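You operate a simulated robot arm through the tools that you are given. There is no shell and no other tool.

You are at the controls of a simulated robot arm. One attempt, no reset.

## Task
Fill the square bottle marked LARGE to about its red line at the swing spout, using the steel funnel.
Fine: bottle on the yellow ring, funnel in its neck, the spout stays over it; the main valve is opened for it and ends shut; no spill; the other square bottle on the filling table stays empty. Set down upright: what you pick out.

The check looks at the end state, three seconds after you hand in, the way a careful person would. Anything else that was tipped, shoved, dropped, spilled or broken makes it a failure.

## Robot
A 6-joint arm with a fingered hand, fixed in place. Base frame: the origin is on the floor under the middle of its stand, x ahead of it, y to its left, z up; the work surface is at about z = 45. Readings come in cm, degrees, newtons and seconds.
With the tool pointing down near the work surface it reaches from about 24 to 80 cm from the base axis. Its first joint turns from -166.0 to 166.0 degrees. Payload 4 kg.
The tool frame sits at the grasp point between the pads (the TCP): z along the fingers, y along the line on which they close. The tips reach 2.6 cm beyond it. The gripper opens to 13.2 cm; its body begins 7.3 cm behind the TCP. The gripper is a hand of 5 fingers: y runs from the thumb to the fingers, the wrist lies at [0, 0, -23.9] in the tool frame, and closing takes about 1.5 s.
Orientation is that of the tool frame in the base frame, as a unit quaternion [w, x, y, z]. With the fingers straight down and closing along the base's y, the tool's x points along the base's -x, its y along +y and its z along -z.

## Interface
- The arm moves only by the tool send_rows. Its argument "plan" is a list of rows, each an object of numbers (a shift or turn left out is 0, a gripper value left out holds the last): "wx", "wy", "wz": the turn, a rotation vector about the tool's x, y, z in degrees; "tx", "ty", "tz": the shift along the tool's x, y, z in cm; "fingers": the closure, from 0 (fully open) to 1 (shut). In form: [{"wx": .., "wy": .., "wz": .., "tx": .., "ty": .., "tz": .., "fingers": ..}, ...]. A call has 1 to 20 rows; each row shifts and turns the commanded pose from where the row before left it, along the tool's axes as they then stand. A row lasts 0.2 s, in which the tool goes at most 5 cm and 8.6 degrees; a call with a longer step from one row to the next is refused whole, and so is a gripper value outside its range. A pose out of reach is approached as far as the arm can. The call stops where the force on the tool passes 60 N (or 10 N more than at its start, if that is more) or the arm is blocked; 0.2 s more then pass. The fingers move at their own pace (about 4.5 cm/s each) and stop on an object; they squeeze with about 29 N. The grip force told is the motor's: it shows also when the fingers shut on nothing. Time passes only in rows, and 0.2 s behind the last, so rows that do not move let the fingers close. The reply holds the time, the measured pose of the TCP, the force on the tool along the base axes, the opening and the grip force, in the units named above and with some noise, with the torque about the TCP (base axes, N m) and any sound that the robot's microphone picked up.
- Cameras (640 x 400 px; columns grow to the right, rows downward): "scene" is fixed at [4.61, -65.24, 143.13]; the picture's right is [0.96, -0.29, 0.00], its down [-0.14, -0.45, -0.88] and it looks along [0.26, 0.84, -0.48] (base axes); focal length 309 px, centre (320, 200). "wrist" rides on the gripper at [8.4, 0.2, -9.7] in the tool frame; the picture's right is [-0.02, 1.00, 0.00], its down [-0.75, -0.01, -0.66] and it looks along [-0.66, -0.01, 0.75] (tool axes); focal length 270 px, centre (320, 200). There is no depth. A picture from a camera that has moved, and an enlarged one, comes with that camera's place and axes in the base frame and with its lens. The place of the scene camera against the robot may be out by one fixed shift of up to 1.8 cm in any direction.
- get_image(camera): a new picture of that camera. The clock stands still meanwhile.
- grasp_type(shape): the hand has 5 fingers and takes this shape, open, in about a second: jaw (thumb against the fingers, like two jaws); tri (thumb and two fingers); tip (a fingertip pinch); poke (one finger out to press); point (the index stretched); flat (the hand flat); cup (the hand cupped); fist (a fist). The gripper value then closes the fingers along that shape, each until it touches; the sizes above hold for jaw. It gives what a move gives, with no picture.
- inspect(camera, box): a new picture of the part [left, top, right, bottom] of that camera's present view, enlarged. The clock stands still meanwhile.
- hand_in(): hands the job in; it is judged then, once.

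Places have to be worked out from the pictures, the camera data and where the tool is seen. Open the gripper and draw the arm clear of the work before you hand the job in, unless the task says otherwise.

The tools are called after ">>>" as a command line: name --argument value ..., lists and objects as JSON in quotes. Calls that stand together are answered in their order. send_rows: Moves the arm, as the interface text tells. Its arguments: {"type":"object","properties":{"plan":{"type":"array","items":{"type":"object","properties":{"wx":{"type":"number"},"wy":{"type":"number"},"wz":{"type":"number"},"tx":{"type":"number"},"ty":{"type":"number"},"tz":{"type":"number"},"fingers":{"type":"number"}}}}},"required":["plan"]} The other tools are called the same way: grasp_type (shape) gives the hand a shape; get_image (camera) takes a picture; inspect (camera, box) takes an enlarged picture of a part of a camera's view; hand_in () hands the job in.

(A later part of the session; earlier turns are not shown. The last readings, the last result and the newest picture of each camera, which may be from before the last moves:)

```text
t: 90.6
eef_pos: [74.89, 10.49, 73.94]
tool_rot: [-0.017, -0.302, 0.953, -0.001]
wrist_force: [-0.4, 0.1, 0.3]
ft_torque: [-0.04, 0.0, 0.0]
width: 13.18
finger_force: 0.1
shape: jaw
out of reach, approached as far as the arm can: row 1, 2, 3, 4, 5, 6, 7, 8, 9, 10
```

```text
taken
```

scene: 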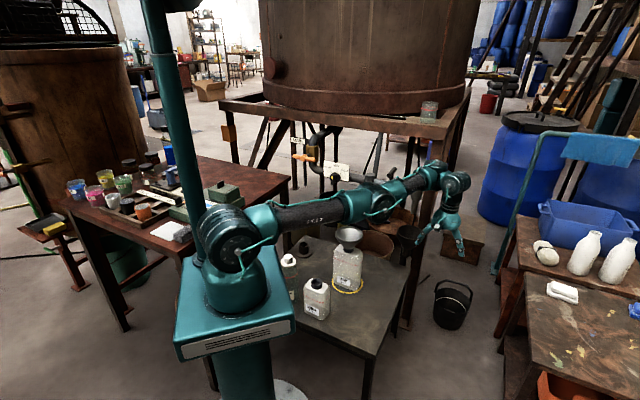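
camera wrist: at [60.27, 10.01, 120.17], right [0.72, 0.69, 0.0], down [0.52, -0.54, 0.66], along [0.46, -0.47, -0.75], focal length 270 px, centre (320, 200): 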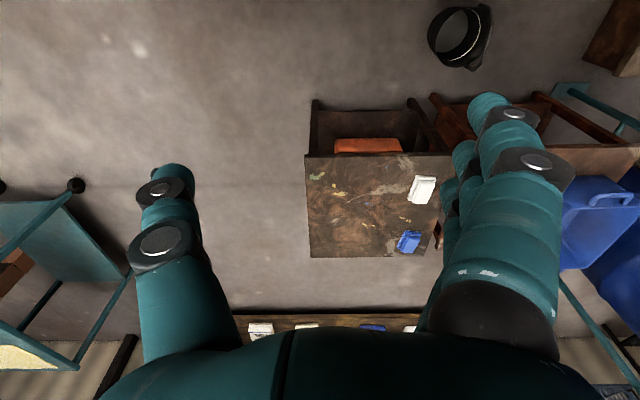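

The picture now clearly shows the elbow below the line, which is the wrong-way bend. I sweep up along the reach limit and stretch there, then do a long downward sweep at full stretch to carry the elbow through straight.

>>> send_rows --plan '[{"tx": 0.65, "ty": 0.32, "tz": -4.09}, {"tx": 0.84, "ty": 0.41, "tz": -4.04}, {"tx": 1.09, "ty": 0.53, "tz": -3.97}, {"tx": 1.28, "ty": 0.62, "tz": -3.9}, {"tx": 1.48, "ty": 0.72, "tz": -3.81}, {"tx": 1.69, "ty": 0.83, "tz": -3.7}, {"tx": 1.86, "ty": 0.91, "tz": -3.59}, {"tx": 2.06, "ty": 1.01, "tz": -3.46}, {"tx": 2.25, "ty": 1.1, "tz": -3.31}, {"tx": 2.4, "ty": 1.17, "tz": -3.18}, {"tx": 2.57, "ty": 1.26, "tz": -3.01}, {"tx": 2.72, "ty": 1.33, "tz": -2.83}, {"tx": 2.86, "ty": 1.4, "tz": -2.67}, {"tx": 3.0, "ty": 1.47, "tz": -2.47}, {"tx": -1.55, "ty": -0.76, "tz": -2.46}, {"tx": -1.55, "ty": -0.76, "tz": -2.46}, {"tx": -1.55, "ty": -0.76, "tz": -2.46}]'

>>> get_image --camera "scene"

```text
t: 94.2
eef_pos: [49.78, 6.17, 120.65]
tool_rot: [0.002, -0.302, 0.953, 0.0]
wrist_force: [0.8, 0.9, -0.2]
ft_torque: [0.03, -0.02, 0.01]
width: 13.19
finger_force: 0.1
shape: jaw
out of reach, approached as far as the arm can: row 1, 2, 3, 4, 5, 6, 13, 14, 15, 16, 17
```

```text
taken
```

scene: 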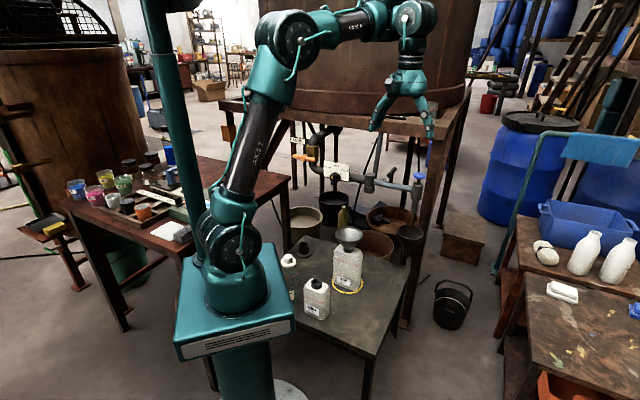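

Working through the data, the wrist bend looks pinned at about 97°, as if a wrist joint were wound by a full turn. I align the hand with the arm's plane and test pitching the fingers inward about the wrist.

>>> send_rows --plan '[{"wz": 7}, {"wz": 7}, {"wz": 7}, {"wz": 7}, {"wy": 8, "tx": 3.326, "tz": -0.233}, {"wy": 8, "tx": 3.326, "tz": -0.233}, {"wy": 8, "tx": 3.326, "tz": -0.233}, {}]'

>>> get_image --camera "scene"

```text
t: 96.0
eef_pos: [37.43, 0.02, 111.98]
tool_rot: [-0.196, -0.275, 0.94, -0.055]
wrist_force: [-0.1, 0.0, 0.4]
ft_torque: [-0.02, 0.01, 0.01]
width: 13.19
finger_force: 0.1
shape: jaw
out of reach, approached as far as the arm can: row 1, 2, 3, 4, 5, 6, 7
```

```text
taken
```

scene: 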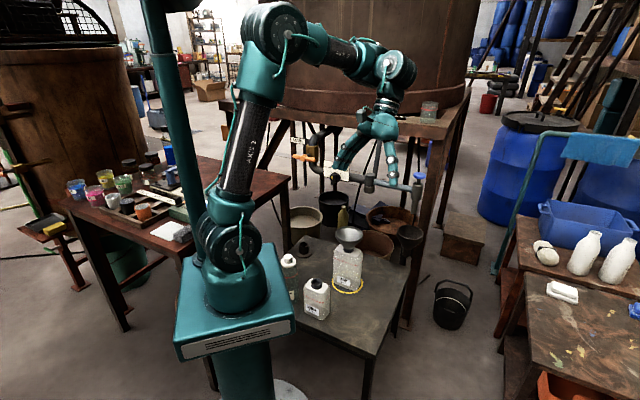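

The hand's roll joint also seems to be at its end stop. I turn back the other way to move it off the limit, then test a small downward step.

>>> send_rows --plan '[{"wz": -8}, {"wz": -8}, {"wz": -8}, {"wz": -8}, {"wz": -8}, {"wz": -8}, {"wz": -8}, {"wz": -8}, {}]'

>>> send_rows --plan '[{"tz": 1.5}, {"tz": 1.5}, {}]'

>>> send_rows --plan '[{"tz": -1.5}, {"tz": -1.5}, {}]'

```text
t: 98.0
eef_pos: [37.5, 0.0, 112.08]
tool_rot: [0.196, 0.726, -0.657, -0.056]
wrist_force: [0.1, 0.5, -0.1]
ft_torque: [0.02, -0.02, 0.0]
width: 13.2
finger_force: 0.0
shape: jaw
```

```text
t: 98.8
eef_pos: [36.48, -0.47, 109.51]
tool_rot: [0.197, 0.725, -0.657, -0.057]
wrist_force: [1.0, 0.3, -0.5]
ft_torque: [-0.01, -0.01, -0.01]
width: 13.22
finger_force: 0.0
shape: jaw
```

```text
t: 99.6
eef_pos: [37.57, -0.03, 111.98]
tool_rot: [0.196, 0.726, -0.657, -0.055]
wrist_force: [0.4, 0.4, -0.2]
ft_torque: [0.02, 0.01, 0.03]
width: 13.21
finger_force: 0.1
shape: jaw
```

Off the stop, motion is followed normally again. I level the tool here and see whether that is accepted.

>>> send_rows --plan '[{"wx": 7, "wy": -3.5}, {"wx": 7, "wy": -3.5}, {"wx": 7, "wy": -3.5}, {}]'

>>> send_rows --plan '[{"tz": 2}, {"tz": 2}, {"tz": 2}, {}]'

>>> get_image --camera "scene"

```text
t: 100.6
eef_pos: [37.78, -0.38, 112.05]
tool_rot: [0.026, 0.741, -0.671, -0.006]
wrist_force: [0.8, -0.4, 0.8]
ft_torque: [0.0, 0.0, 0.0]
width: 13.19
finger_force: 0.1
shape: jaw
out of reach, approached as far as the arm can: row 1
```

```text
t: 101.6
eef_pos: [37.49, -0.48, 105.94]
tool_rot: [0.026, 0.742, -0.67, -0.005]
wrist_force: [0.5, 0.6, 0.7]
ft_torque: [0.01, -0.02, 0.0]
width: 13.19
finger_force: 0.1
shape: jaw
```

```text
taken
```

scene: 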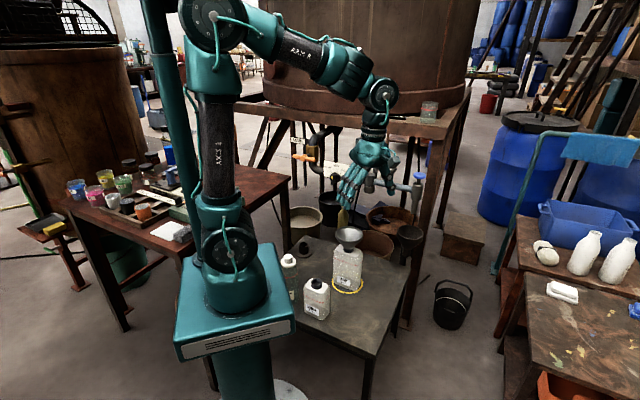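

The arm is healthy again: elbow well bent and the motions followed. I remove the remaining 3° tilt and turn the hand the safe way round to yaw -45°, for the handle grasp.

>>> send_rows --plan '[{"wx": 2.58, "wy": -1.58}, {"wz": -8.1}, {"wz": -8.1}, {"wz": -8.1}, {"wz": -8.1}, {"wz": -8.1}, {"wz": -8.1}, {"wz": -8.1}, {"wz": -8.1}, {"wz": -8.1}, {"wz": -8.1}, {"wz": -8.1}, {"wz": -8.1}, {"wz": -8.1}, {"wz": -8.1}, {"wz": -8.1}, {"wz": -8.1}, {"wz": -8.1}, {"wz": -8.1}, {"wz": -8.1}]'

>>> send_rows --plan '[{"wz": -8.1}, {"wz": -8.1}, {"wz": -8.1}, {"wz": -8.1}, {"wz": -8.1}, {"wz": -8.1}, {"wz": -8.1}, {"wz": -7.9}, {}]'

>>> get_image --camera "scene"

```text
t: 105.8
eef_pos: [37.51, -0.93, 106.06]
tool_rot: [-0.001, 0.82, 0.572, -0.001]
wrist_force: [0.3, -0.1, 0.4]
ft_torque: [0.02, -0.02, 0.0]
width: 13.19
finger_force: 0.1
shape: jaw
out of reach, approached as far as the arm can: row 1
```

```text
t: 107.8
eef_pos: [37.6, -0.96, 106.19]
tool_rot: [-0.003, 0.389, 0.921, 0.0]
wrist_force: [-0.5, -1.0, 0.8]
ft_torque: [0.05, 0.0, -0.01]
width: 13.18
finger_force: 0.0
shape: jaw
```

```text
taken
```

scene: 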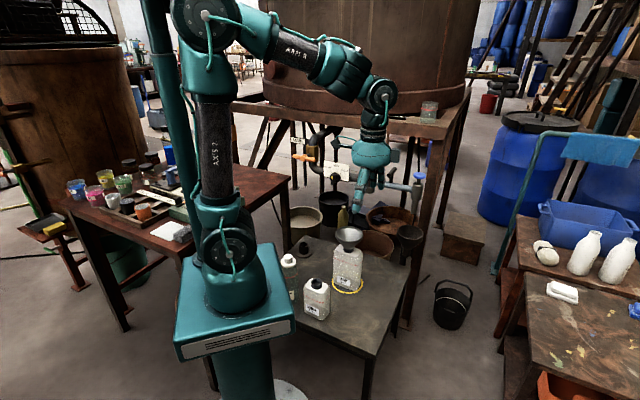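

The hand is vertical at yaw -46° and the arm posture is normal. I move over to (52, 26, 100) as a staging point.

>>> send_rows --plan '[{"tx": 1.165, "ty": 3.64, "tz": 0.775}, {"tx": 1.165, "ty": 3.64, "tz": 0.775}, {"tx": 1.165, "ty": 3.64, "tz": 0.775}, {"tx": 1.165, "ty": 3.64, "tz": 0.775}, {"tx": 1.165, "ty": 3.64, "tz": 0.775}, {"tx": 1.165, "ty": 3.64, "tz": 0.775}, {"tx": 1.165, "ty": 3.64, "tz": 0.775}, {"tx": 1.165, "ty": 3.64, "tz": 0.775}]'

>>> get_image --camera "wrist"

```text
t: 109.6
eef_pos: [52.02, 26.34, 99.94]
tool_rot: [-0.001, 0.389, 0.921, 0.001]
wrist_force: [-0.7, -0.6, 0.5]
ft_torque: [-0.02, -0.02, -0.03]
width: 13.16
finger_force: 0.1
shape: jaw
```

```text
taken
camera wrist: at [46.15, 32.52, 109.58], right [0.73, 0.68, 0.0], down [0.52, -0.55, 0.66], along [0.45, -0.48, -0.75], focal length 270 px, centre (320, 200)
```

wrist: 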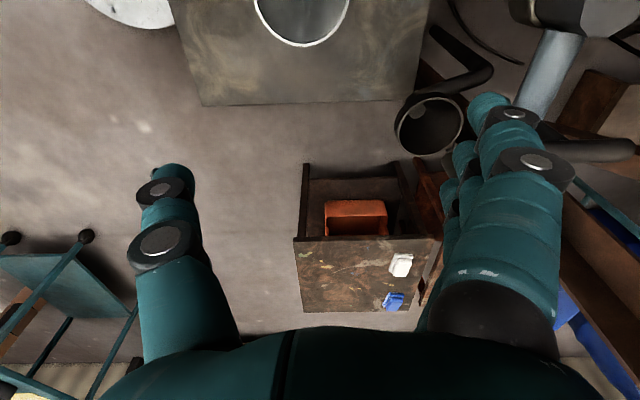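

The staging pose was followed exactly. I tilt the hand 20° and move to the pre-grasp point 12 cm back from the handle bar.

>>> send_rows --plan '[{"wx": -6.67}, {"wx": -6.67}, {"wx": -6.66}, {"tx": -0.43, "ty": 2.89, "tz": 0.47}, {"tx": -0.43, "ty": 2.89, "tz": 0.47}, {"tx": -0.43, "ty": 2.89, "tz": 0.47}, {"tx": -0.43, "ty": 2.89, "tz": 0.47}, {"tx": -0.43, "ty": 2.89, "tz": 0.47}]'

>>> get_image --camera "wrist"

>>> inspect --camera "scene" --box '[310, 80, 470, 240]'

```text
t: 111.4
eef_pos: [63.73, 34.65, 102.64]
tool_rot: [0.066, 0.383, 0.907, 0.161]
wrist_force: [0.2, 0.4, -0.5]
ft_torque: [-0.02, 0.02, -0.01]
width: 13.2
finger_force: 0.0
shape: jaw
```

```text
taken
camera wrist: at [55.43, 38.45, 111.9], right [0.69, 0.64, 0.34], down [0.36, -0.71, 0.61], along [0.63, -0.3, -0.71], focal length 270 px, centre (320, 200)
```

wrist: 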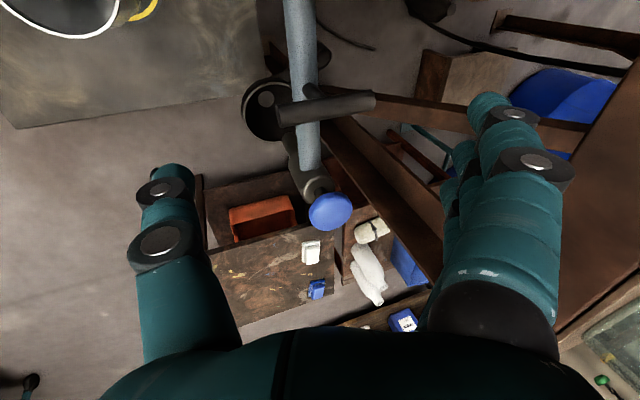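

```text
2.50 times, centred on (390, 160) of scene
camera zoom: at [4.61, -65.24, 143.13], right [0.96, -0.29, 0.0], down [-0.14, -0.45, -0.88], along [0.26, 0.84, -0.48], focal length 773 px, centre (145, 300)
```

zoom: 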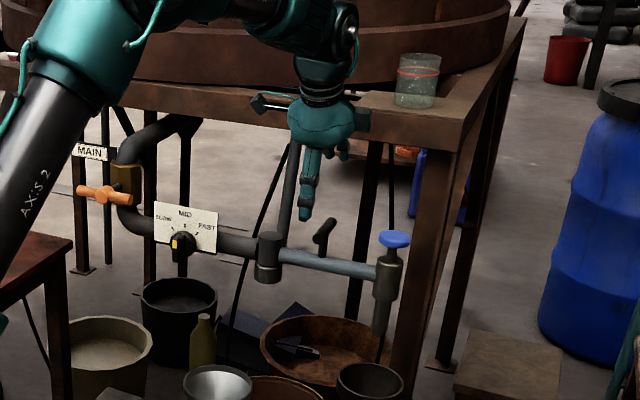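

The bar shows at (63.7, 35.0) to (69.8, 40.5), centred between thumb and fingers. I advance 12 cm along the tool axis so that they straddle its ends.

>>> send_rows --plan '[{"tz": 2.5, "ty": 0.05}, {"tz": 2.5, "ty": 0.05}, {"tz": 2.5}, {"tz": 2}, {"tz": 1.5}, {"tz": 1}]'

>>> get_image --camera "wrist"

>>> inspect --camera "scene" --box '[350, 110, 450, 220]'

```text
t: 112.8
eef_pos: [66.5, 37.58, 91.37]
tool_rot: [0.065, 0.383, 0.907, 0.16]
wrist_force: [-0.5, 0.1, -0.4]
ft_torque: [0.0, -0.01, -0.01]
width: 13.22
finger_force: 0.0
shape: jaw
```

```text
taken
camera wrist: at [58.38, 41.39, 100.54], right [0.69, 0.64, 0.34], down [0.36, -0.71, 0.61], along [0.63, -0.3, -0.71], focal length 270 px, centre (320, 200)
```

wrist: 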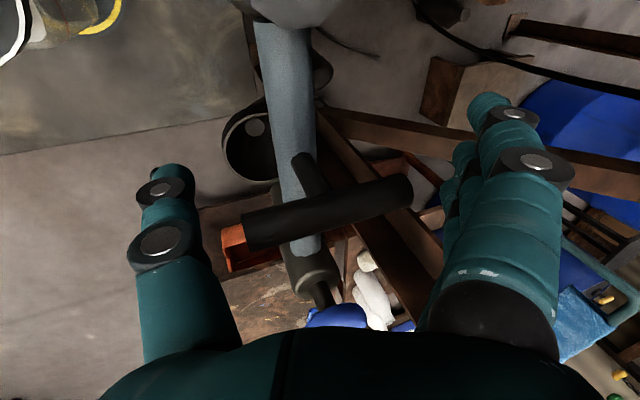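

```text
3.64 times, centred on (400, 165) of scene
camera zoom: at [4.61, -65.24, 143.13], right [0.96, -0.29, 0.0], down [-0.14, -0.45, -0.88], along [0.26, 0.84, -0.48], focal length 1124 px, centre (29, 327)
```

zoom: 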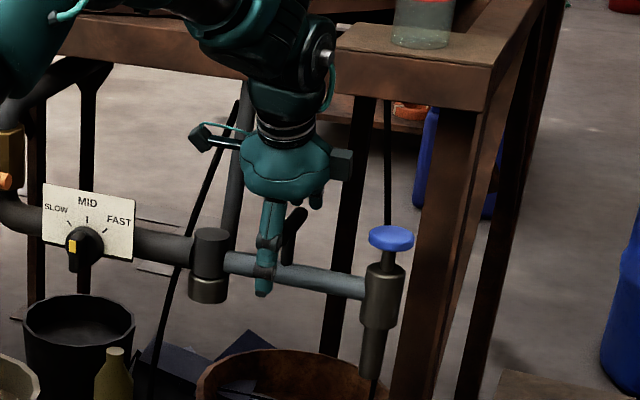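

The bar lies between thumb and fingers with no contact. I close the fingers partway to cage the bar ends loosely.

>>> send_rows --plan '[{"fingers": 0.15}, {"fingers": 0.25}, {"fingers": 0.28}, {}, {}]'

>>> get_image --camera "wrist"

```text
t: 114.0
eef_pos: [66.66, 37.47, 91.32]
tool_rot: [0.065, 0.383, 0.907, 0.16]
wrist_force: [-1.6, 0.3, -0.5]
ft_torque: [-0.02, 0.01, -0.02]
width: 9.57
finger_force: 0.1
shape: jaw
```

```text
taken
camera wrist: at [58.38, 41.37, 100.55], right [0.69, 0.64, 0.34], down [0.36, -0.71, 0.61], along [0.63, -0.3, -0.71], focal length 270 px, centre (320, 200)
```

wrist: 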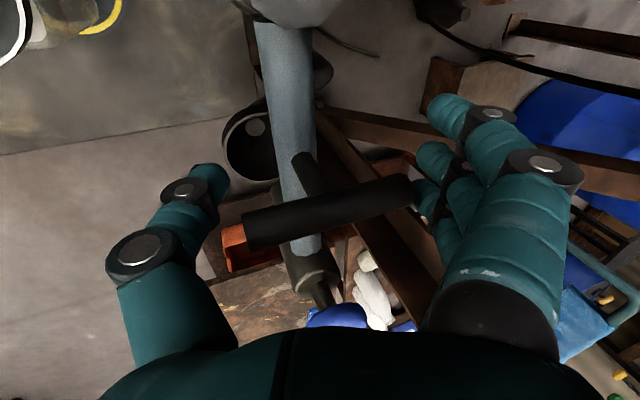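

The bar is caged by thumb and fingers. I swing along the arc about the pivot for the first 30°, turning the hand with the arm.

>>> send_rows --plan '[{"tx": 0.049, "ty": -0.885, "tz": -0.322, "wy": -2.05, "wz": 5.64}, {"tx": 0.049, "ty": -0.885, "tz": -0.322, "wy": -2.05, "wz": 5.64}, {"tx": 0.049, "ty": -0.885, "tz": -0.322, "wy": -2.05, "wz": 5.64}, {"tx": 0.049, "ty": -0.885, "tz": -0.322, "wy": -2.05, "wz": 5.64}, {"tx": 0.049, "ty": -0.885, "tz": -0.322, "wy": -2.05, "wz": 5.64}]'

>>> get_image --camera "wrist"

>>> inspect --camera "scene" --box '[330, 110, 450, 230]'

```text
t: 115.2
eef_pos: [62.64, 35.27, 91.31]
tool_rot: [0.105, 0.605, 0.777, 0.136]
wrist_force: [-0.6, 2.8, -0.6]
ft_torque: [-0.01, 0.02, 0.07]
width: 9.56
finger_force: 0.0
shape: jaw
```

```text
taken
camera wrist: at [57.42, 42.66, 100.56], right [0.92, 0.21, 0.34], down [-0.05, -0.79, 0.61], along [0.4, -0.58, -0.71], focal length 270 px, centre (320, 200)
```

wrist: 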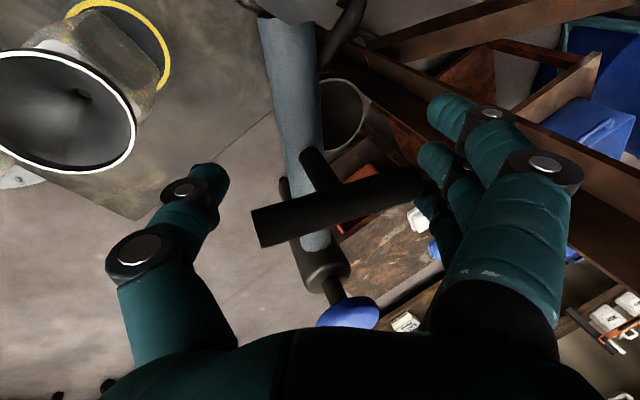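

```text
3.33 times, centred on (390, 170) of scene
camera zoom: at [4.61, -65.24, 143.13], right [0.96, -0.29, 0.0], down [-0.14, -0.45, -0.88], along [0.26, 0.84, -0.48], focal length 1031 px, centre (87, 300)
```

zoom: 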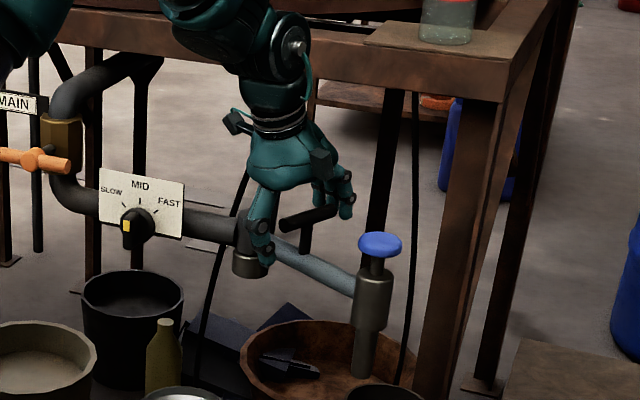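

The spout arm follows with only about 3 N of force. I continue the swing another 36°.

>>> send_rows --plan '[{"tx": 0.049, "ty": -0.885, "tz": -0.322, "wy": -2.05, "wz": 5.64}, {"tx": 0.049, "ty": -0.885, "tz": -0.322, "wy": -2.05, "wz": 5.64}, {"tx": 0.049, "ty": -0.885, "tz": -0.322, "wy": -2.05, "wz": 5.64}, {"tx": 0.049, "ty": -0.885, "tz": -0.322, "wy": -2.05, "wz": 5.64}, {"tx": 0.049, "ty": -0.885, "tz": -0.322, "wy": -2.05, "wz": 5.64}, {"tx": 0.049, "ty": -0.885, "tz": -0.322, "wy": -2.05, "wz": 5.64}]'

>>> get_image --camera "wrist"

>>> inspect --camera "scene" --box '[310, 110, 450, 250]'

```text
t: 116.6
eef_pos: [57.15, 35.7, 91.4]
tool_rot: [0.143, 0.816, 0.552, 0.096]
wrist_force: [1.4, 0.9, 0.4]
ft_torque: [-0.02, -0.02, 0.02]
width: 9.56
finger_force: 0.1
shape: jaw
```

```text
taken
camera wrist: at [57.25, 44.72, 100.57], right [0.87, -0.37, 0.34], down [-0.5, -0.61, 0.61], along [-0.02, -0.7, -0.71], focal length 270 px, centre (320, 200)
```

wrist: 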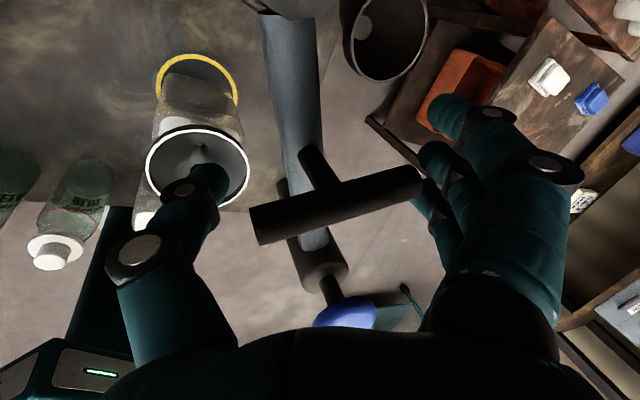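

```text
2.86 times, centred on (380, 180) of scene
camera zoom: at [4.61, -65.24, 143.13], right [0.96, -0.29, 0.0], down [-0.14, -0.45, -0.88], along [0.26, 0.84, -0.48], focal length 884 px, centre (149, 257)
```

zoom: 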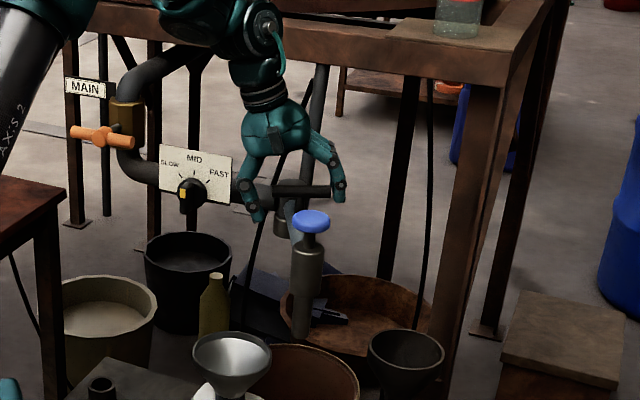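

The spout is about 30° short of the funnel, with 5 cm of height clearance between spout tip (76) and rim (71). I continue 24° and check.

>>> send_rows --plan '[{"tx": 0.049, "ty": -0.885, "tz": -0.322, "wy": -2.05, "wz": 5.64}, {"tx": 0.049, "ty": -0.885, "tz": -0.322, "wy": -2.05, "wz": 5.64}, {"tx": 0.049, "ty": -0.885, "tz": -0.322, "wy": -2.05, "wz": 5.64}, {"tx": 0.049, "ty": -0.885, "tz": -0.322, "wy": -2.05, "wz": 5.64}]'

>>> get_image --camera "wrist"

>>> inspect --camera "scene" --box '[300, 140, 420, 300]'

```text
t: 117.6
eef_pos: [54.0, 37.75, 91.15]
tool_rot: [0.16, 0.913, 0.369, 0.064]
wrist_force: [0.4, 0.0, -0.2]
ft_torque: [0.0, 0.03, 0.02]
width: 9.56
finger_force: 0.2
shape: jaw
```

```text
taken
camera wrist: at [57.73, 45.88, 100.46], right [0.64, -0.69, 0.34], down [-0.71, -0.35, 0.61], along [-0.3, -0.63, -0.71], focal length 270 px, centre (320, 200)
```

wrist: 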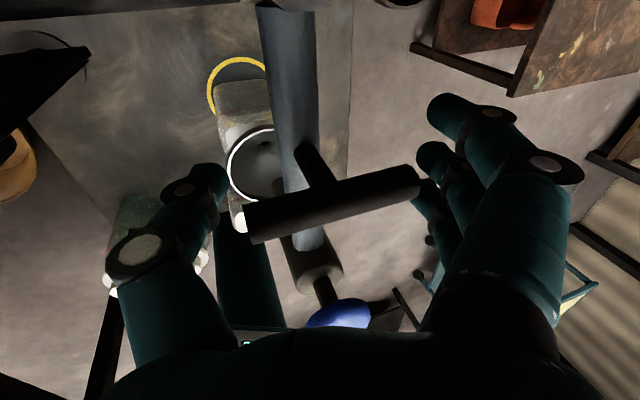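

```text
2.50 times, centred on (360, 220) of scene
camera zoom: at [4.61, -65.24, 143.13], right [0.96, -0.29, 0.0], down [-0.14, -0.45, -0.88], along [0.26, 0.84, -0.48], focal length 773 px, centre (220, 150)
```

zoom: 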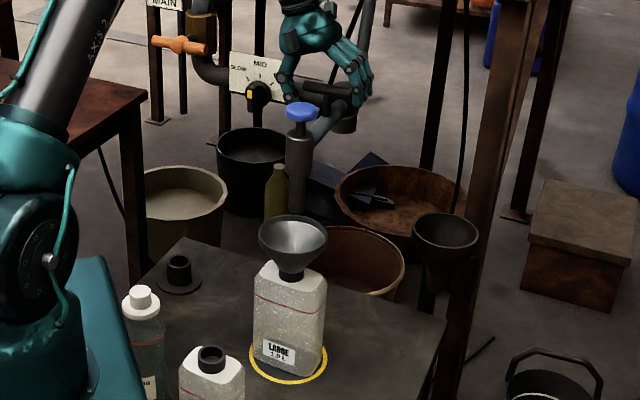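

Both views put the spout within about a centimetre of the funnel's centre, at roughly -134° to -135°. I open the hand and withdraw along its own axis.

>>> send_rows --plan '[{"fingers": 0.15}, {"fingers": 0}, {}, {}, {"tz": -1.5}, {"tz": -2}, {"tz": -2.5}, {"tz": -3}, {"tz": -3}]'

>>> get_image --camera "wrist"

>>> inspect --camera "scene" --box '[300, 140, 420, 300]'

```text
t: 119.6
eef_pos: [51.01, 40.83, 102.67]
tool_rot: [0.16, 0.912, 0.371, 0.064]
wrist_force: [-0.5, -0.2, 0.4]
ft_torque: [-0.02, -0.01, -0.01]
width: 13.2
finger_force: 0.0
shape: jaw
```

```text
taken
camera wrist: at [54.94, 48.83, 111.9], right [0.64, -0.69, 0.34], down [-0.7, -0.35, 0.61], along [-0.3, -0.63, -0.71], focal length 270 px, centre (320, 200)
```

wrist: 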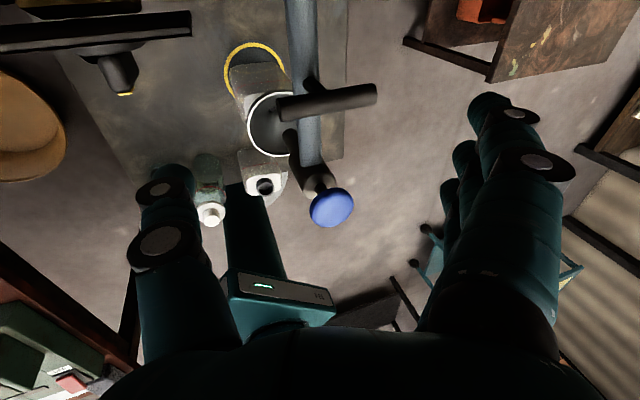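

```text
2.50 times, centred on (360, 220) of scene
camera zoom: at [4.61, -65.24, 143.13], right [0.96, -0.29, 0.0], down [-0.14, -0.45, -0.88], along [0.26, 0.84, -0.48], focal length 773 px, centre (220, 150)
```

zoom: 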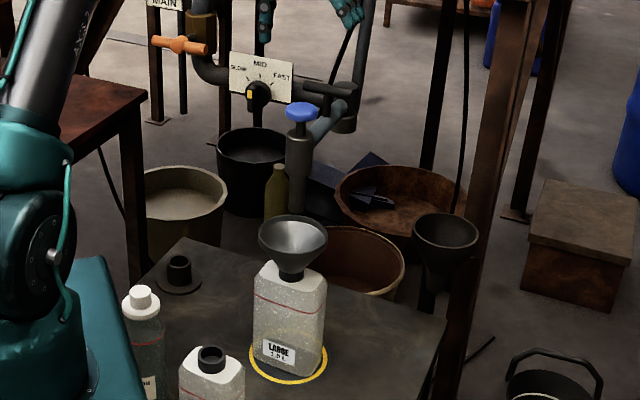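

The spout stays in place, with its tip at about (46.5, 30.0) over the funnel's centre (46.1, 29.8). Now I enlarge the main valve and the flow dial to see their state.

>>> inspect --camera "scene" --box '[320, 125, 370, 195]'

>>> inspect --camera "scene" --box '[285, 130, 335, 180]'

>>> inspect --camera "wrist" --box '[220, 40, 400, 240]'

```text
5.71 times, centred on (345, 160) of scene
camera zoom: at [4.61, -65.24, 143.13], right [0.96, -0.29, 0.0], down [-0.14, -0.45, -0.88], along [0.26, 0.84, -0.48], focal length 1767 px, centre (177, 429)
```

zoom: 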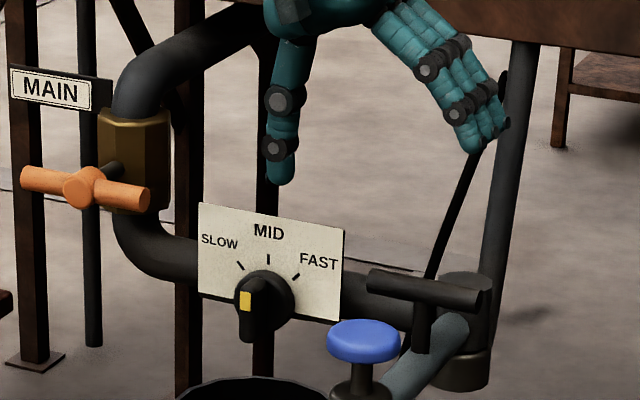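

```text
8.00 times, centred on (310, 155) of scene
camera zoom: at [4.61, -65.24, 143.13], right [0.96, -0.29, 0.0], down [-0.14, -0.45, -0.88], along [0.26, 0.84, -0.48], focal length 2474 px, centre (400, 560)
```

zoom: 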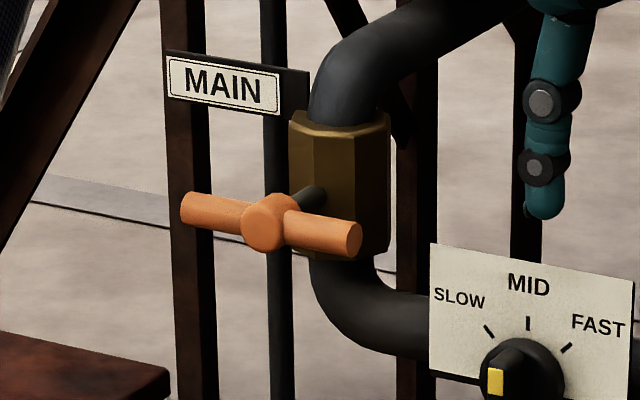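

```text
2.00 times, centred on (310, 140) of wrist
camera zoom: at [54.94, 48.83, 111.9], right [0.64, -0.69, 0.34], down [-0.7, -0.35, 0.61], along [-0.3, -0.63, -0.71], focal length 541 px, centre (340, 320)
```

zoom: 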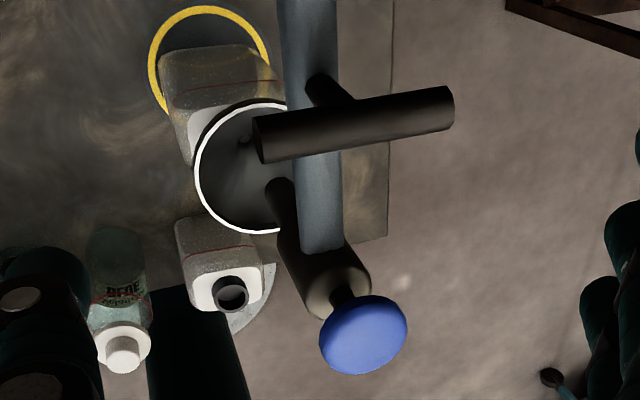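

The dial pointer reads MID and the orange main lever lies across the pipe, which is shut. I raise the hand and retreat toward the robot, then yaw back to face the valve.

>>> send_rows --plan '[{"ty": 0.86, "tz": -2.35}, {"ty": 0.86, "tz": -2.35}, {"tx": -3.54, "ty": -0.08, "tz": -0.03}, {"tx": -3.54, "ty": -0.08, "tz": -0.03}, {"tx": -3.54, "ty": -0.08, "tz": -0.03}, {"tx": -3.54, "ty": -0.08, "tz": -0.03}, {"tx": -3.54, "ty": -0.08, "tz": -0.03}, {"wy": 2.74, "wz": -7.52}, {"wy": 2.74, "wz": -7.52}, {"wy": 2.74, "wz": -7.52}, {"wy": 2.74, "wz": -7.52}, {"wy": 2.74, "wz": -7.52}, {"wy": 2.74, "wz": -7.52}, {"wy": 2.74, "wz": -7.52}, {"wy": 2.74, "wz": -7.52}, {"wy": 2.74, "wz": -7.52}, {"wy": 2.74, "wz": -7.52}, {"wy": 2.74, "wz": -7.52}]'

>>> get_image --camera "scene"

```text
t: 123.4
eef_pos: [38.03, 28.5, 107.42]
tool_rot: [0.068, 0.398, 0.901, 0.16]
wrist_force: [-0.6, -0.2, 0.4]
ft_torque: [0.0, -0.01, -0.01]
width: 13.17
finger_force: 0.1
shape: jaw
out of reach, approached as far as the arm can: row 2
```

```text
taken
```

scene: 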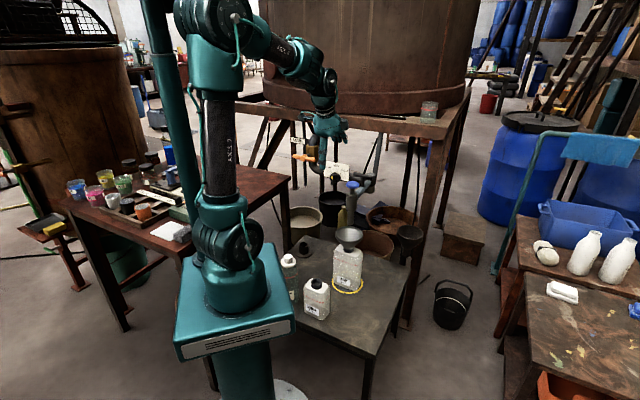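

The arm followed well. I move to a point in front of the valve and pitch the hand to horizontal, fingers above and thumb below.

>>> send_rows --plan '[{"tx": 3.28, "ty": 0.38, "tz": 1.1}, {"tx": 3.28, "ty": 0.38, "tz": 1.1}, {"tx": 3.28, "ty": 0.38, "tz": 1.1}, {"tx": 3.28, "ty": 0.38, "tz": 1.1}, {"tx": 3.28, "ty": 0.38, "tz": 1.1}, {"tx": 3.28, "ty": 0.38, "tz": 1.1}, {"wy": 0.89, "wz": -2.44}, {"wx": -7.78}, {"wx": -7.78}, {"wx": -7.78}, {"wx": -7.78}, {"wx": -7.78}, {"wx": -7.78}, {"wx": -7.78}, {"wx": -7.78}, {"wx": -7.76}]'

>>> get_image --camera "wrist"

>>> get_image --camera "scene"

```text
t: 125.9
eef_pos: [34.29, 41.85, 100.75]
tool_rot: [0.197, 0.403, 0.808, 0.383]
wrist_force: [-0.6, 0.3, -0.4]
ft_torque: [-0.01, -0.04, -0.07]
width: 13.19
finger_force: 0.1
shape: jaw
stopped in row 12: the arm was blocked; the commanded pose is now the measured one
```

```text
taken
camera wrist: at [23.19, 44.32, 106.91], right [0.51, 0.36, 0.78], down [0.03, -0.91, 0.41], along [0.86, -0.19, -0.48], focal length 270 px, centre (320, 200)
```

wrist: 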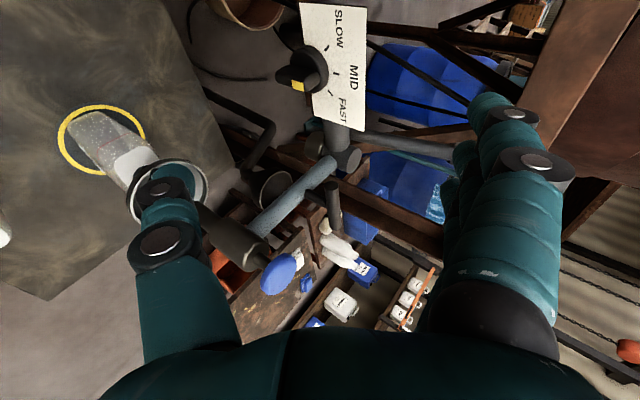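

```text
taken
```

scene: 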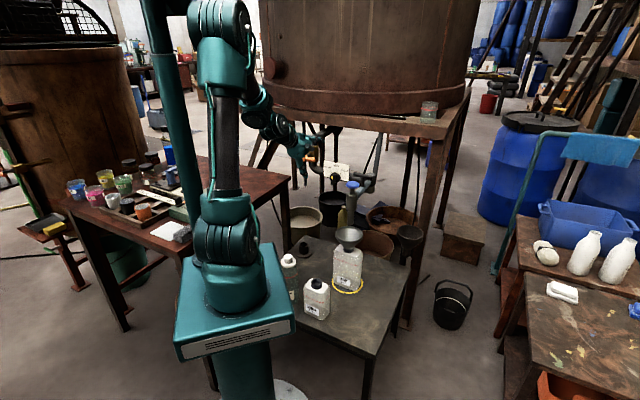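

The arm reported being blocked while the tool passed nearly in line with the forearm, which is a wrist singularity; nothing is touching the tool. I check that nothing was disturbed and look at the wrist.

>>> inspect --camera "scene" --box '[220, 60, 380, 220]'

>>> inspect --camera "scene" --box '[280, 170, 400, 300]'

```text
2.50 times, centred on (300, 140) of scene
camera zoom: at [4.61, -65.24, 143.13], right [0.96, -0.29, 0.0], down [-0.14, -0.45, -0.88], along [0.26, 0.84, -0.48], focal length 773 px, centre (370, 350)
```

zoom: 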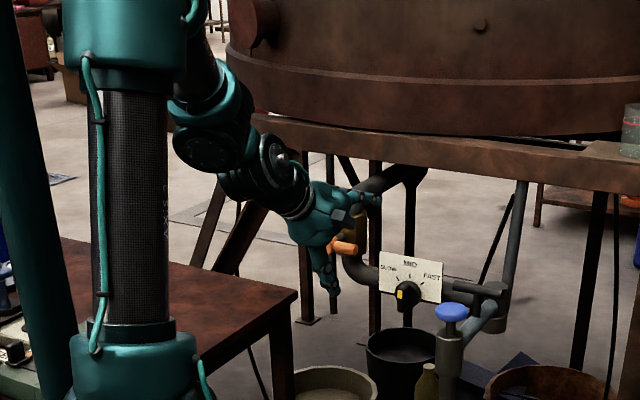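

```text
3.08 times, centred on (340, 235) of scene
camera zoom: at [4.61, -65.24, 143.13], right [0.96, -0.29, 0.0], down [-0.14, -0.45, -0.88], along [0.26, 0.84, -0.48], focal length 951 px, centre (258, 92)
```

zoom: 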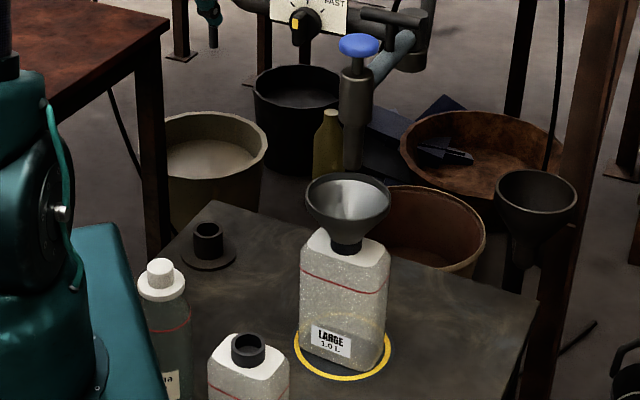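

Nothing was disturbed, and the hand is just past the singular direction. I move to (29, 49, 97) in front of the valve, then finish pitching the hand to horizontal facing it.

>>> send_rows --plan '[{"tx": 2.24, "ty": -0.71, "tz": 0.58}, {"tx": 2.24, "ty": -0.71, "tz": 0.58}, {"tx": 2.24, "ty": -0.71, "tz": 0.58}, {"tx": 2.24, "ty": -0.71, "tz": 0.58}, {}]'

>>> send_rows --plan '[{"wx": -5.2, "wy": 1.08, "wz": -0.31}, {"wx": -5.2, "wy": 1.08, "wz": -0.31}, {"wx": -5.2, "wy": 1.08, "wz": -0.31}]'

```text
t: 127.1
eef_pos: [28.49, 49.53, 97.04]
tool_rot: [0.196, 0.4, 0.808, 0.384]
wrist_force: [0.0, -0.5, 0.0]
ft_torque: [0.01, 0.0, -0.03]
width: 13.19
finger_force: 0.1
shape: jaw
```

```text
t: 127.9
eef_pos: [28.62, 49.35, 96.98]
tool_rot: [0.229, 0.352, 0.758, 0.5]
wrist_force: [0.2, -0.6, -0.3]
ft_torque: [-0.04, 0.04, -0.02]
width: 13.18
finger_force: 0.0
shape: jaw
```

Followed well. I complete the remaining rotation to horizontal and look.

>>> send_rows --plan '[{"wx": -5.85, "wy": 1.22, "wz": -0.35}, {"wx": -5.85, "wy": 1.22, "wz": -0.35}, {"wx": -5.85, "wy": 1.22, "wz": -0.35}, {"wx": -5.85, "wy": 1.22, "wz": -0.35}, {}]'

>>> get_image --camera "wrist"

>>> inspect --camera "scene" --box '[240, 90, 360, 210]'

```text
t: 129.1
eef_pos: [28.56, 48.95, 98.09]
tool_rot: [0.253, 0.302, 0.7, 0.595]
wrist_force: [-1.1, 0.8, 0.1]
ft_torque: [0.01, 0.04, 0.02]
width: 13.19
finger_force: 0.0
shape: jaw
out of reach, approached as far as the arm can: row 3, 4
```

```text
taken
camera wrist: at [15.65, 48.56, 100.0], right [0.14, 0.09, 0.99], down [0.05, -0.99, 0.09], along [0.99, 0.03, -0.14], focal length 270 px, centre (320, 200)
```

wrist: 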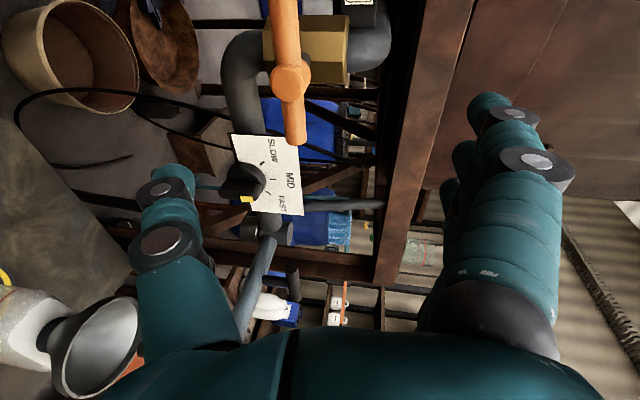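

```text
3.33 times, centred on (300, 150) of scene
camera zoom: at [4.61, -65.24, 143.13], right [0.96, -0.29, 0.0], down [-0.14, -0.45, -0.88], along [0.26, 0.84, -0.48], focal length 1031 px, centre (387, 367)
```

zoom: 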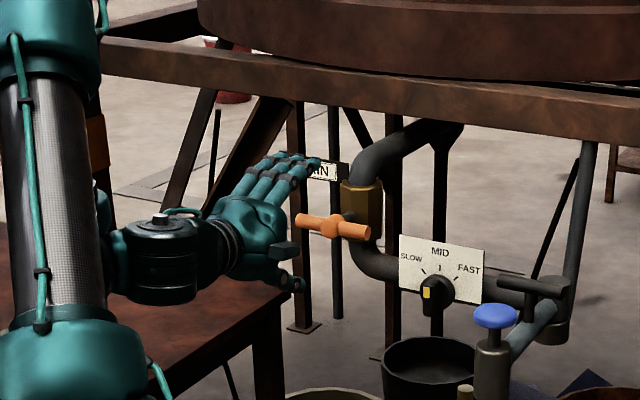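

The hub of the orange lever is at about (34.5, 57.5, 94.4), its bar 10.6 cm long and horizontal. I half-close the hand, centre on the hub while advancing 5 cm, and level the pitch.

>>> send_rows --plan '[{"fingers": 0.45, "tx": 0.7, "ty": -0.66, "tz": 1.0}, {"tx": 0.7, "ty": -0.66, "tz": 2.0}, {"tx": 0.68, "ty": -0.67, "tz": 2.0}, {"wx": -4.65}, {"wx": -4.65}, {}, {}]'

>>> get_image --camera "wrist"

>>> inspect --camera "scene" --box '[260, 110, 360, 210]'

```text
t: 130.7
eef_pos: [31.7, 57.21, 98.36]
tool_rot: [0.276, 0.284, 0.655, 0.644]
wrist_force: [-2.8, -4.7, -1.0]
ft_torque: [-0.22, 0.11, -0.02]
width: 7.38
finger_force: 0.1
shape: jaw
out of reach, approached as far as the arm can: row 4, 5
```

```text
taken
camera wrist: at [18.9, 56.8, 98.77], right [0.03, -0.01, 1.0], down [0.04, -1.0, -0.01], along [1.0, 0.04, -0.03], focal length 270 px, centre (320, 200)
```

wrist: 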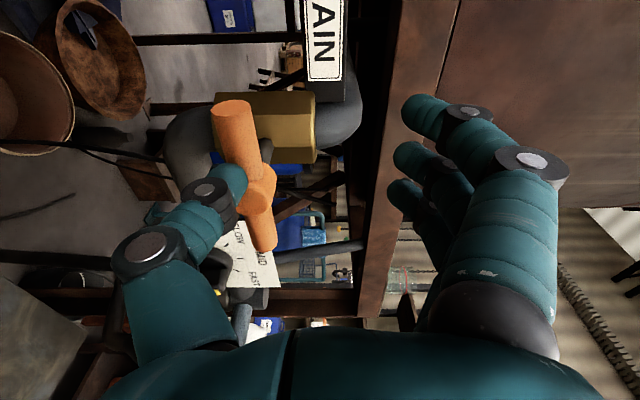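

```text
4.00 times, centred on (310, 160) of scene
camera zoom: at [4.61, -65.24, 143.13], right [0.96, -0.29, 0.0], down [-0.14, -0.45, -0.88], along [0.26, 0.84, -0.48], focal length 1237 px, centre (360, 360)
```

zoom: 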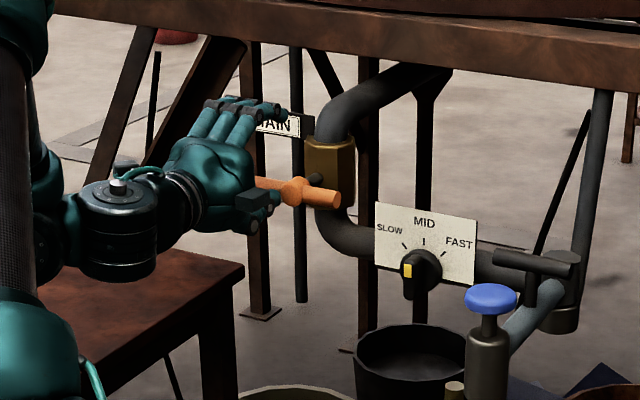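

The levelling pushed the hand forward until the thumb lightly touched the lever (5 N), as this reach can't hold a level pitch there. I retract and pitch 8° down again, which is reachable.

>>> send_rows --plan '[{"tz": -1.5, "wx": 2.7}, {"tz": -1.5, "wx": 2.7}, {"tz": -1.5, "wx": 2.6}, {}]'

>>> get_image --camera "wrist"

>>> inspect --camera "scene" --box '[260, 110, 360, 210]'

```text
t: 131.7
eef_pos: [28.6, 54.21, 98.67]
tool_rot: [0.257, 0.3, 0.694, 0.602]
wrist_force: [0.2, -0.3, -0.1]
ft_torque: [0.01, -0.01, 0.0]
width: 7.37
finger_force: 0.1
shape: jaw
```

```text
taken
camera wrist: at [15.75, 53.74, 100.24], right [0.12, 0.08, 0.99], down [0.04, -1.0, 0.07], along [0.99, 0.03, -0.12], focal length 270 px, centre (320, 200)
```

wrist: 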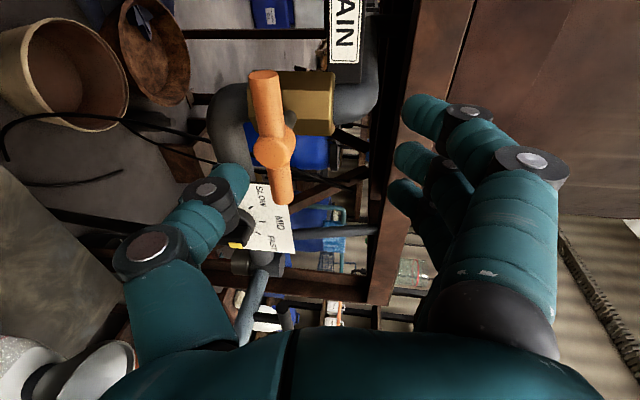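

```text
4.00 times, centred on (310, 160) of scene
camera zoom: at [4.61, -65.24, 143.13], right [0.96, -0.29, 0.0], down [-0.14, -0.45, -0.88], along [0.26, 0.84, -0.48], focal length 1237 px, centre (360, 360)
```

zoom: 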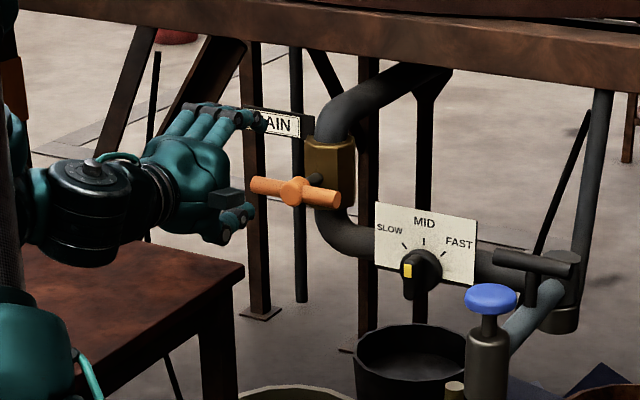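

The lever is still in its closed position, its hub at about (35.3, 58, 94.1). I centre on it by (-1.9, -3.4) in tool axes and then advance 6.8 cm.

>>> send_rows --plan '[{"tx": -0.95, "ty": -1.7}, {"tx": -0.95, "ty": -1.7}, {"tz": 1.5}, {"tz": 1.5}, {}]'

>>> get_image --camera "wrist"

```text
t: 132.9
eef_pos: [31.83, 54.4, 94.84]
tool_rot: [0.257, 0.3, 0.694, 0.602]
wrist_force: [-0.5, -0.4, -0.1]
ft_torque: [0.0, -0.01, -0.04]
width: 7.32
finger_force: 0.0
shape: jaw
```

```text
taken
camera wrist: at [18.89, 54.08, 96.5], right [0.12, 0.08, 0.99], down [0.04, -1.0, 0.07], along [0.99, 0.03, -0.12], focal length 270 px, centre (320, 200)
```

wrist: 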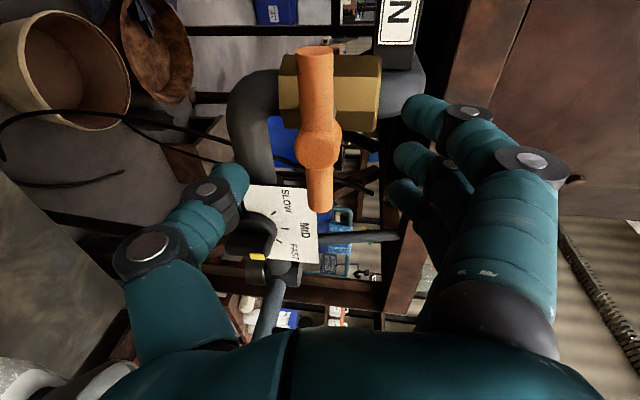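

The hub is centred between thumb and fingers. I advance the last 3.8 cm and close slowly on the bar.

>>> send_rows --plan '[{"tz": 1.5}, {"tz": 1.3}, {"tz": 1.0}, {}]'

>>> get_image --camera "wrist"

>>> inspect --camera "scene" --box '[270, 120, 350, 200]'

```text
t: 133.9
eef_pos: [34.54, 57.09, 94.27]
tool_rot: [0.256, 0.299, 0.694, 0.602]
wrist_force: [-0.9, 0.2, -0.4]
ft_torque: [-0.03, 0.03, 0.0]
width: 7.32
finger_force: 0.1
shape: jaw
```

```text
taken
camera wrist: at [21.6, 56.67, 95.84], right [0.12, 0.08, 0.99], down [0.04, -1.0, 0.07], along [0.99, 0.03, -0.12], focal length 270 px, centre (320, 200)
```

wrist: 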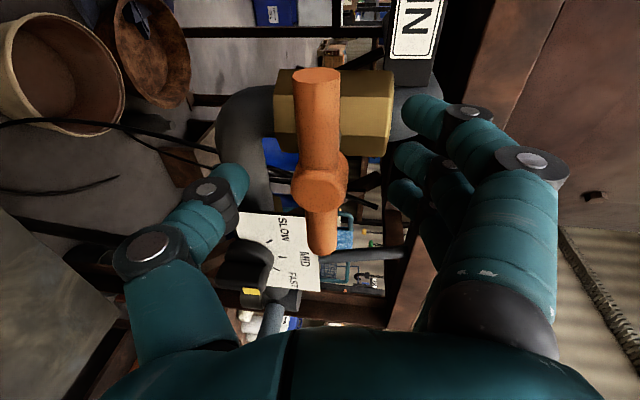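

```text
5.00 times, centred on (310, 160) of scene
camera zoom: at [4.61, -65.24, 143.13], right [0.96, -0.29, 0.0], down [-0.14, -0.45, -0.88], along [0.26, 0.84, -0.48], focal length 1546 px, centre (370, 400)
```

zoom: 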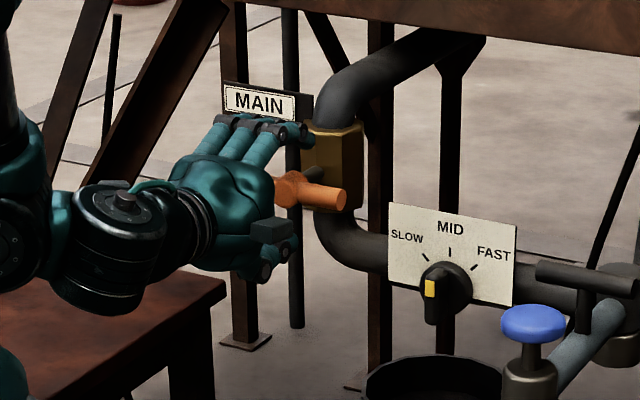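

The bar is at the pads, centred. I close on it.

>>> send_rows --plan '[{"fingers": 0.55}, {"fingers": 0.65}, {"fingers": 0.75}, {"fingers": 0.85}, {"fingers": 0.95}, {}, {}]'

>>> get_image --camera "wrist"

>>> inspect --camera "scene" --box '[270, 120, 350, 200]'

```text
t: 135.5
eef_pos: [34.46, 57.16, 94.19]
tool_rot: [0.257, 0.3, 0.693, 0.603]
wrist_force: [5.0, 5.2, 0.7]
ft_torque: [0.01, -0.06, 0.01]
width: 1.34
finger_force: 29.2
shape: jaw
```

```text
taken
camera wrist: at [21.62, 56.68, 95.85], right [0.12, 0.08, 0.99], down [0.04, -1.0, 0.07], along [0.99, 0.03, -0.12], focal length 270 px, centre (320, 200)
```

wrist: 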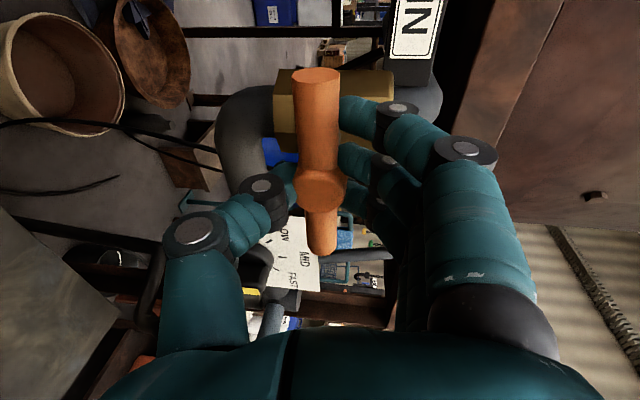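

```text
5.00 times, centred on (310, 160) of scene
camera zoom: at [4.61, -65.24, 143.13], right [0.96, -0.29, 0.0], down [-0.14, -0.45, -0.88], along [0.26, 0.84, -0.48], focal length 1546 px, centre (370, 400)
```

zoom: 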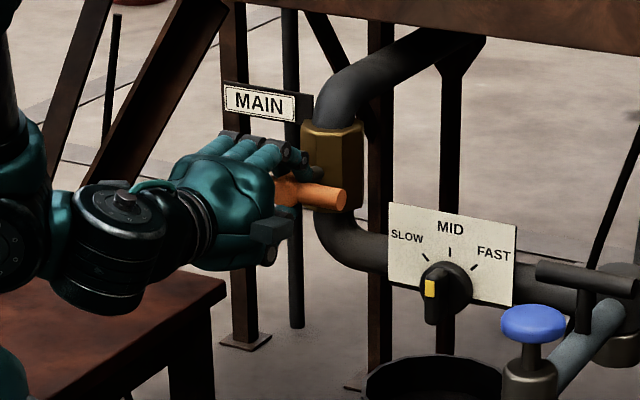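

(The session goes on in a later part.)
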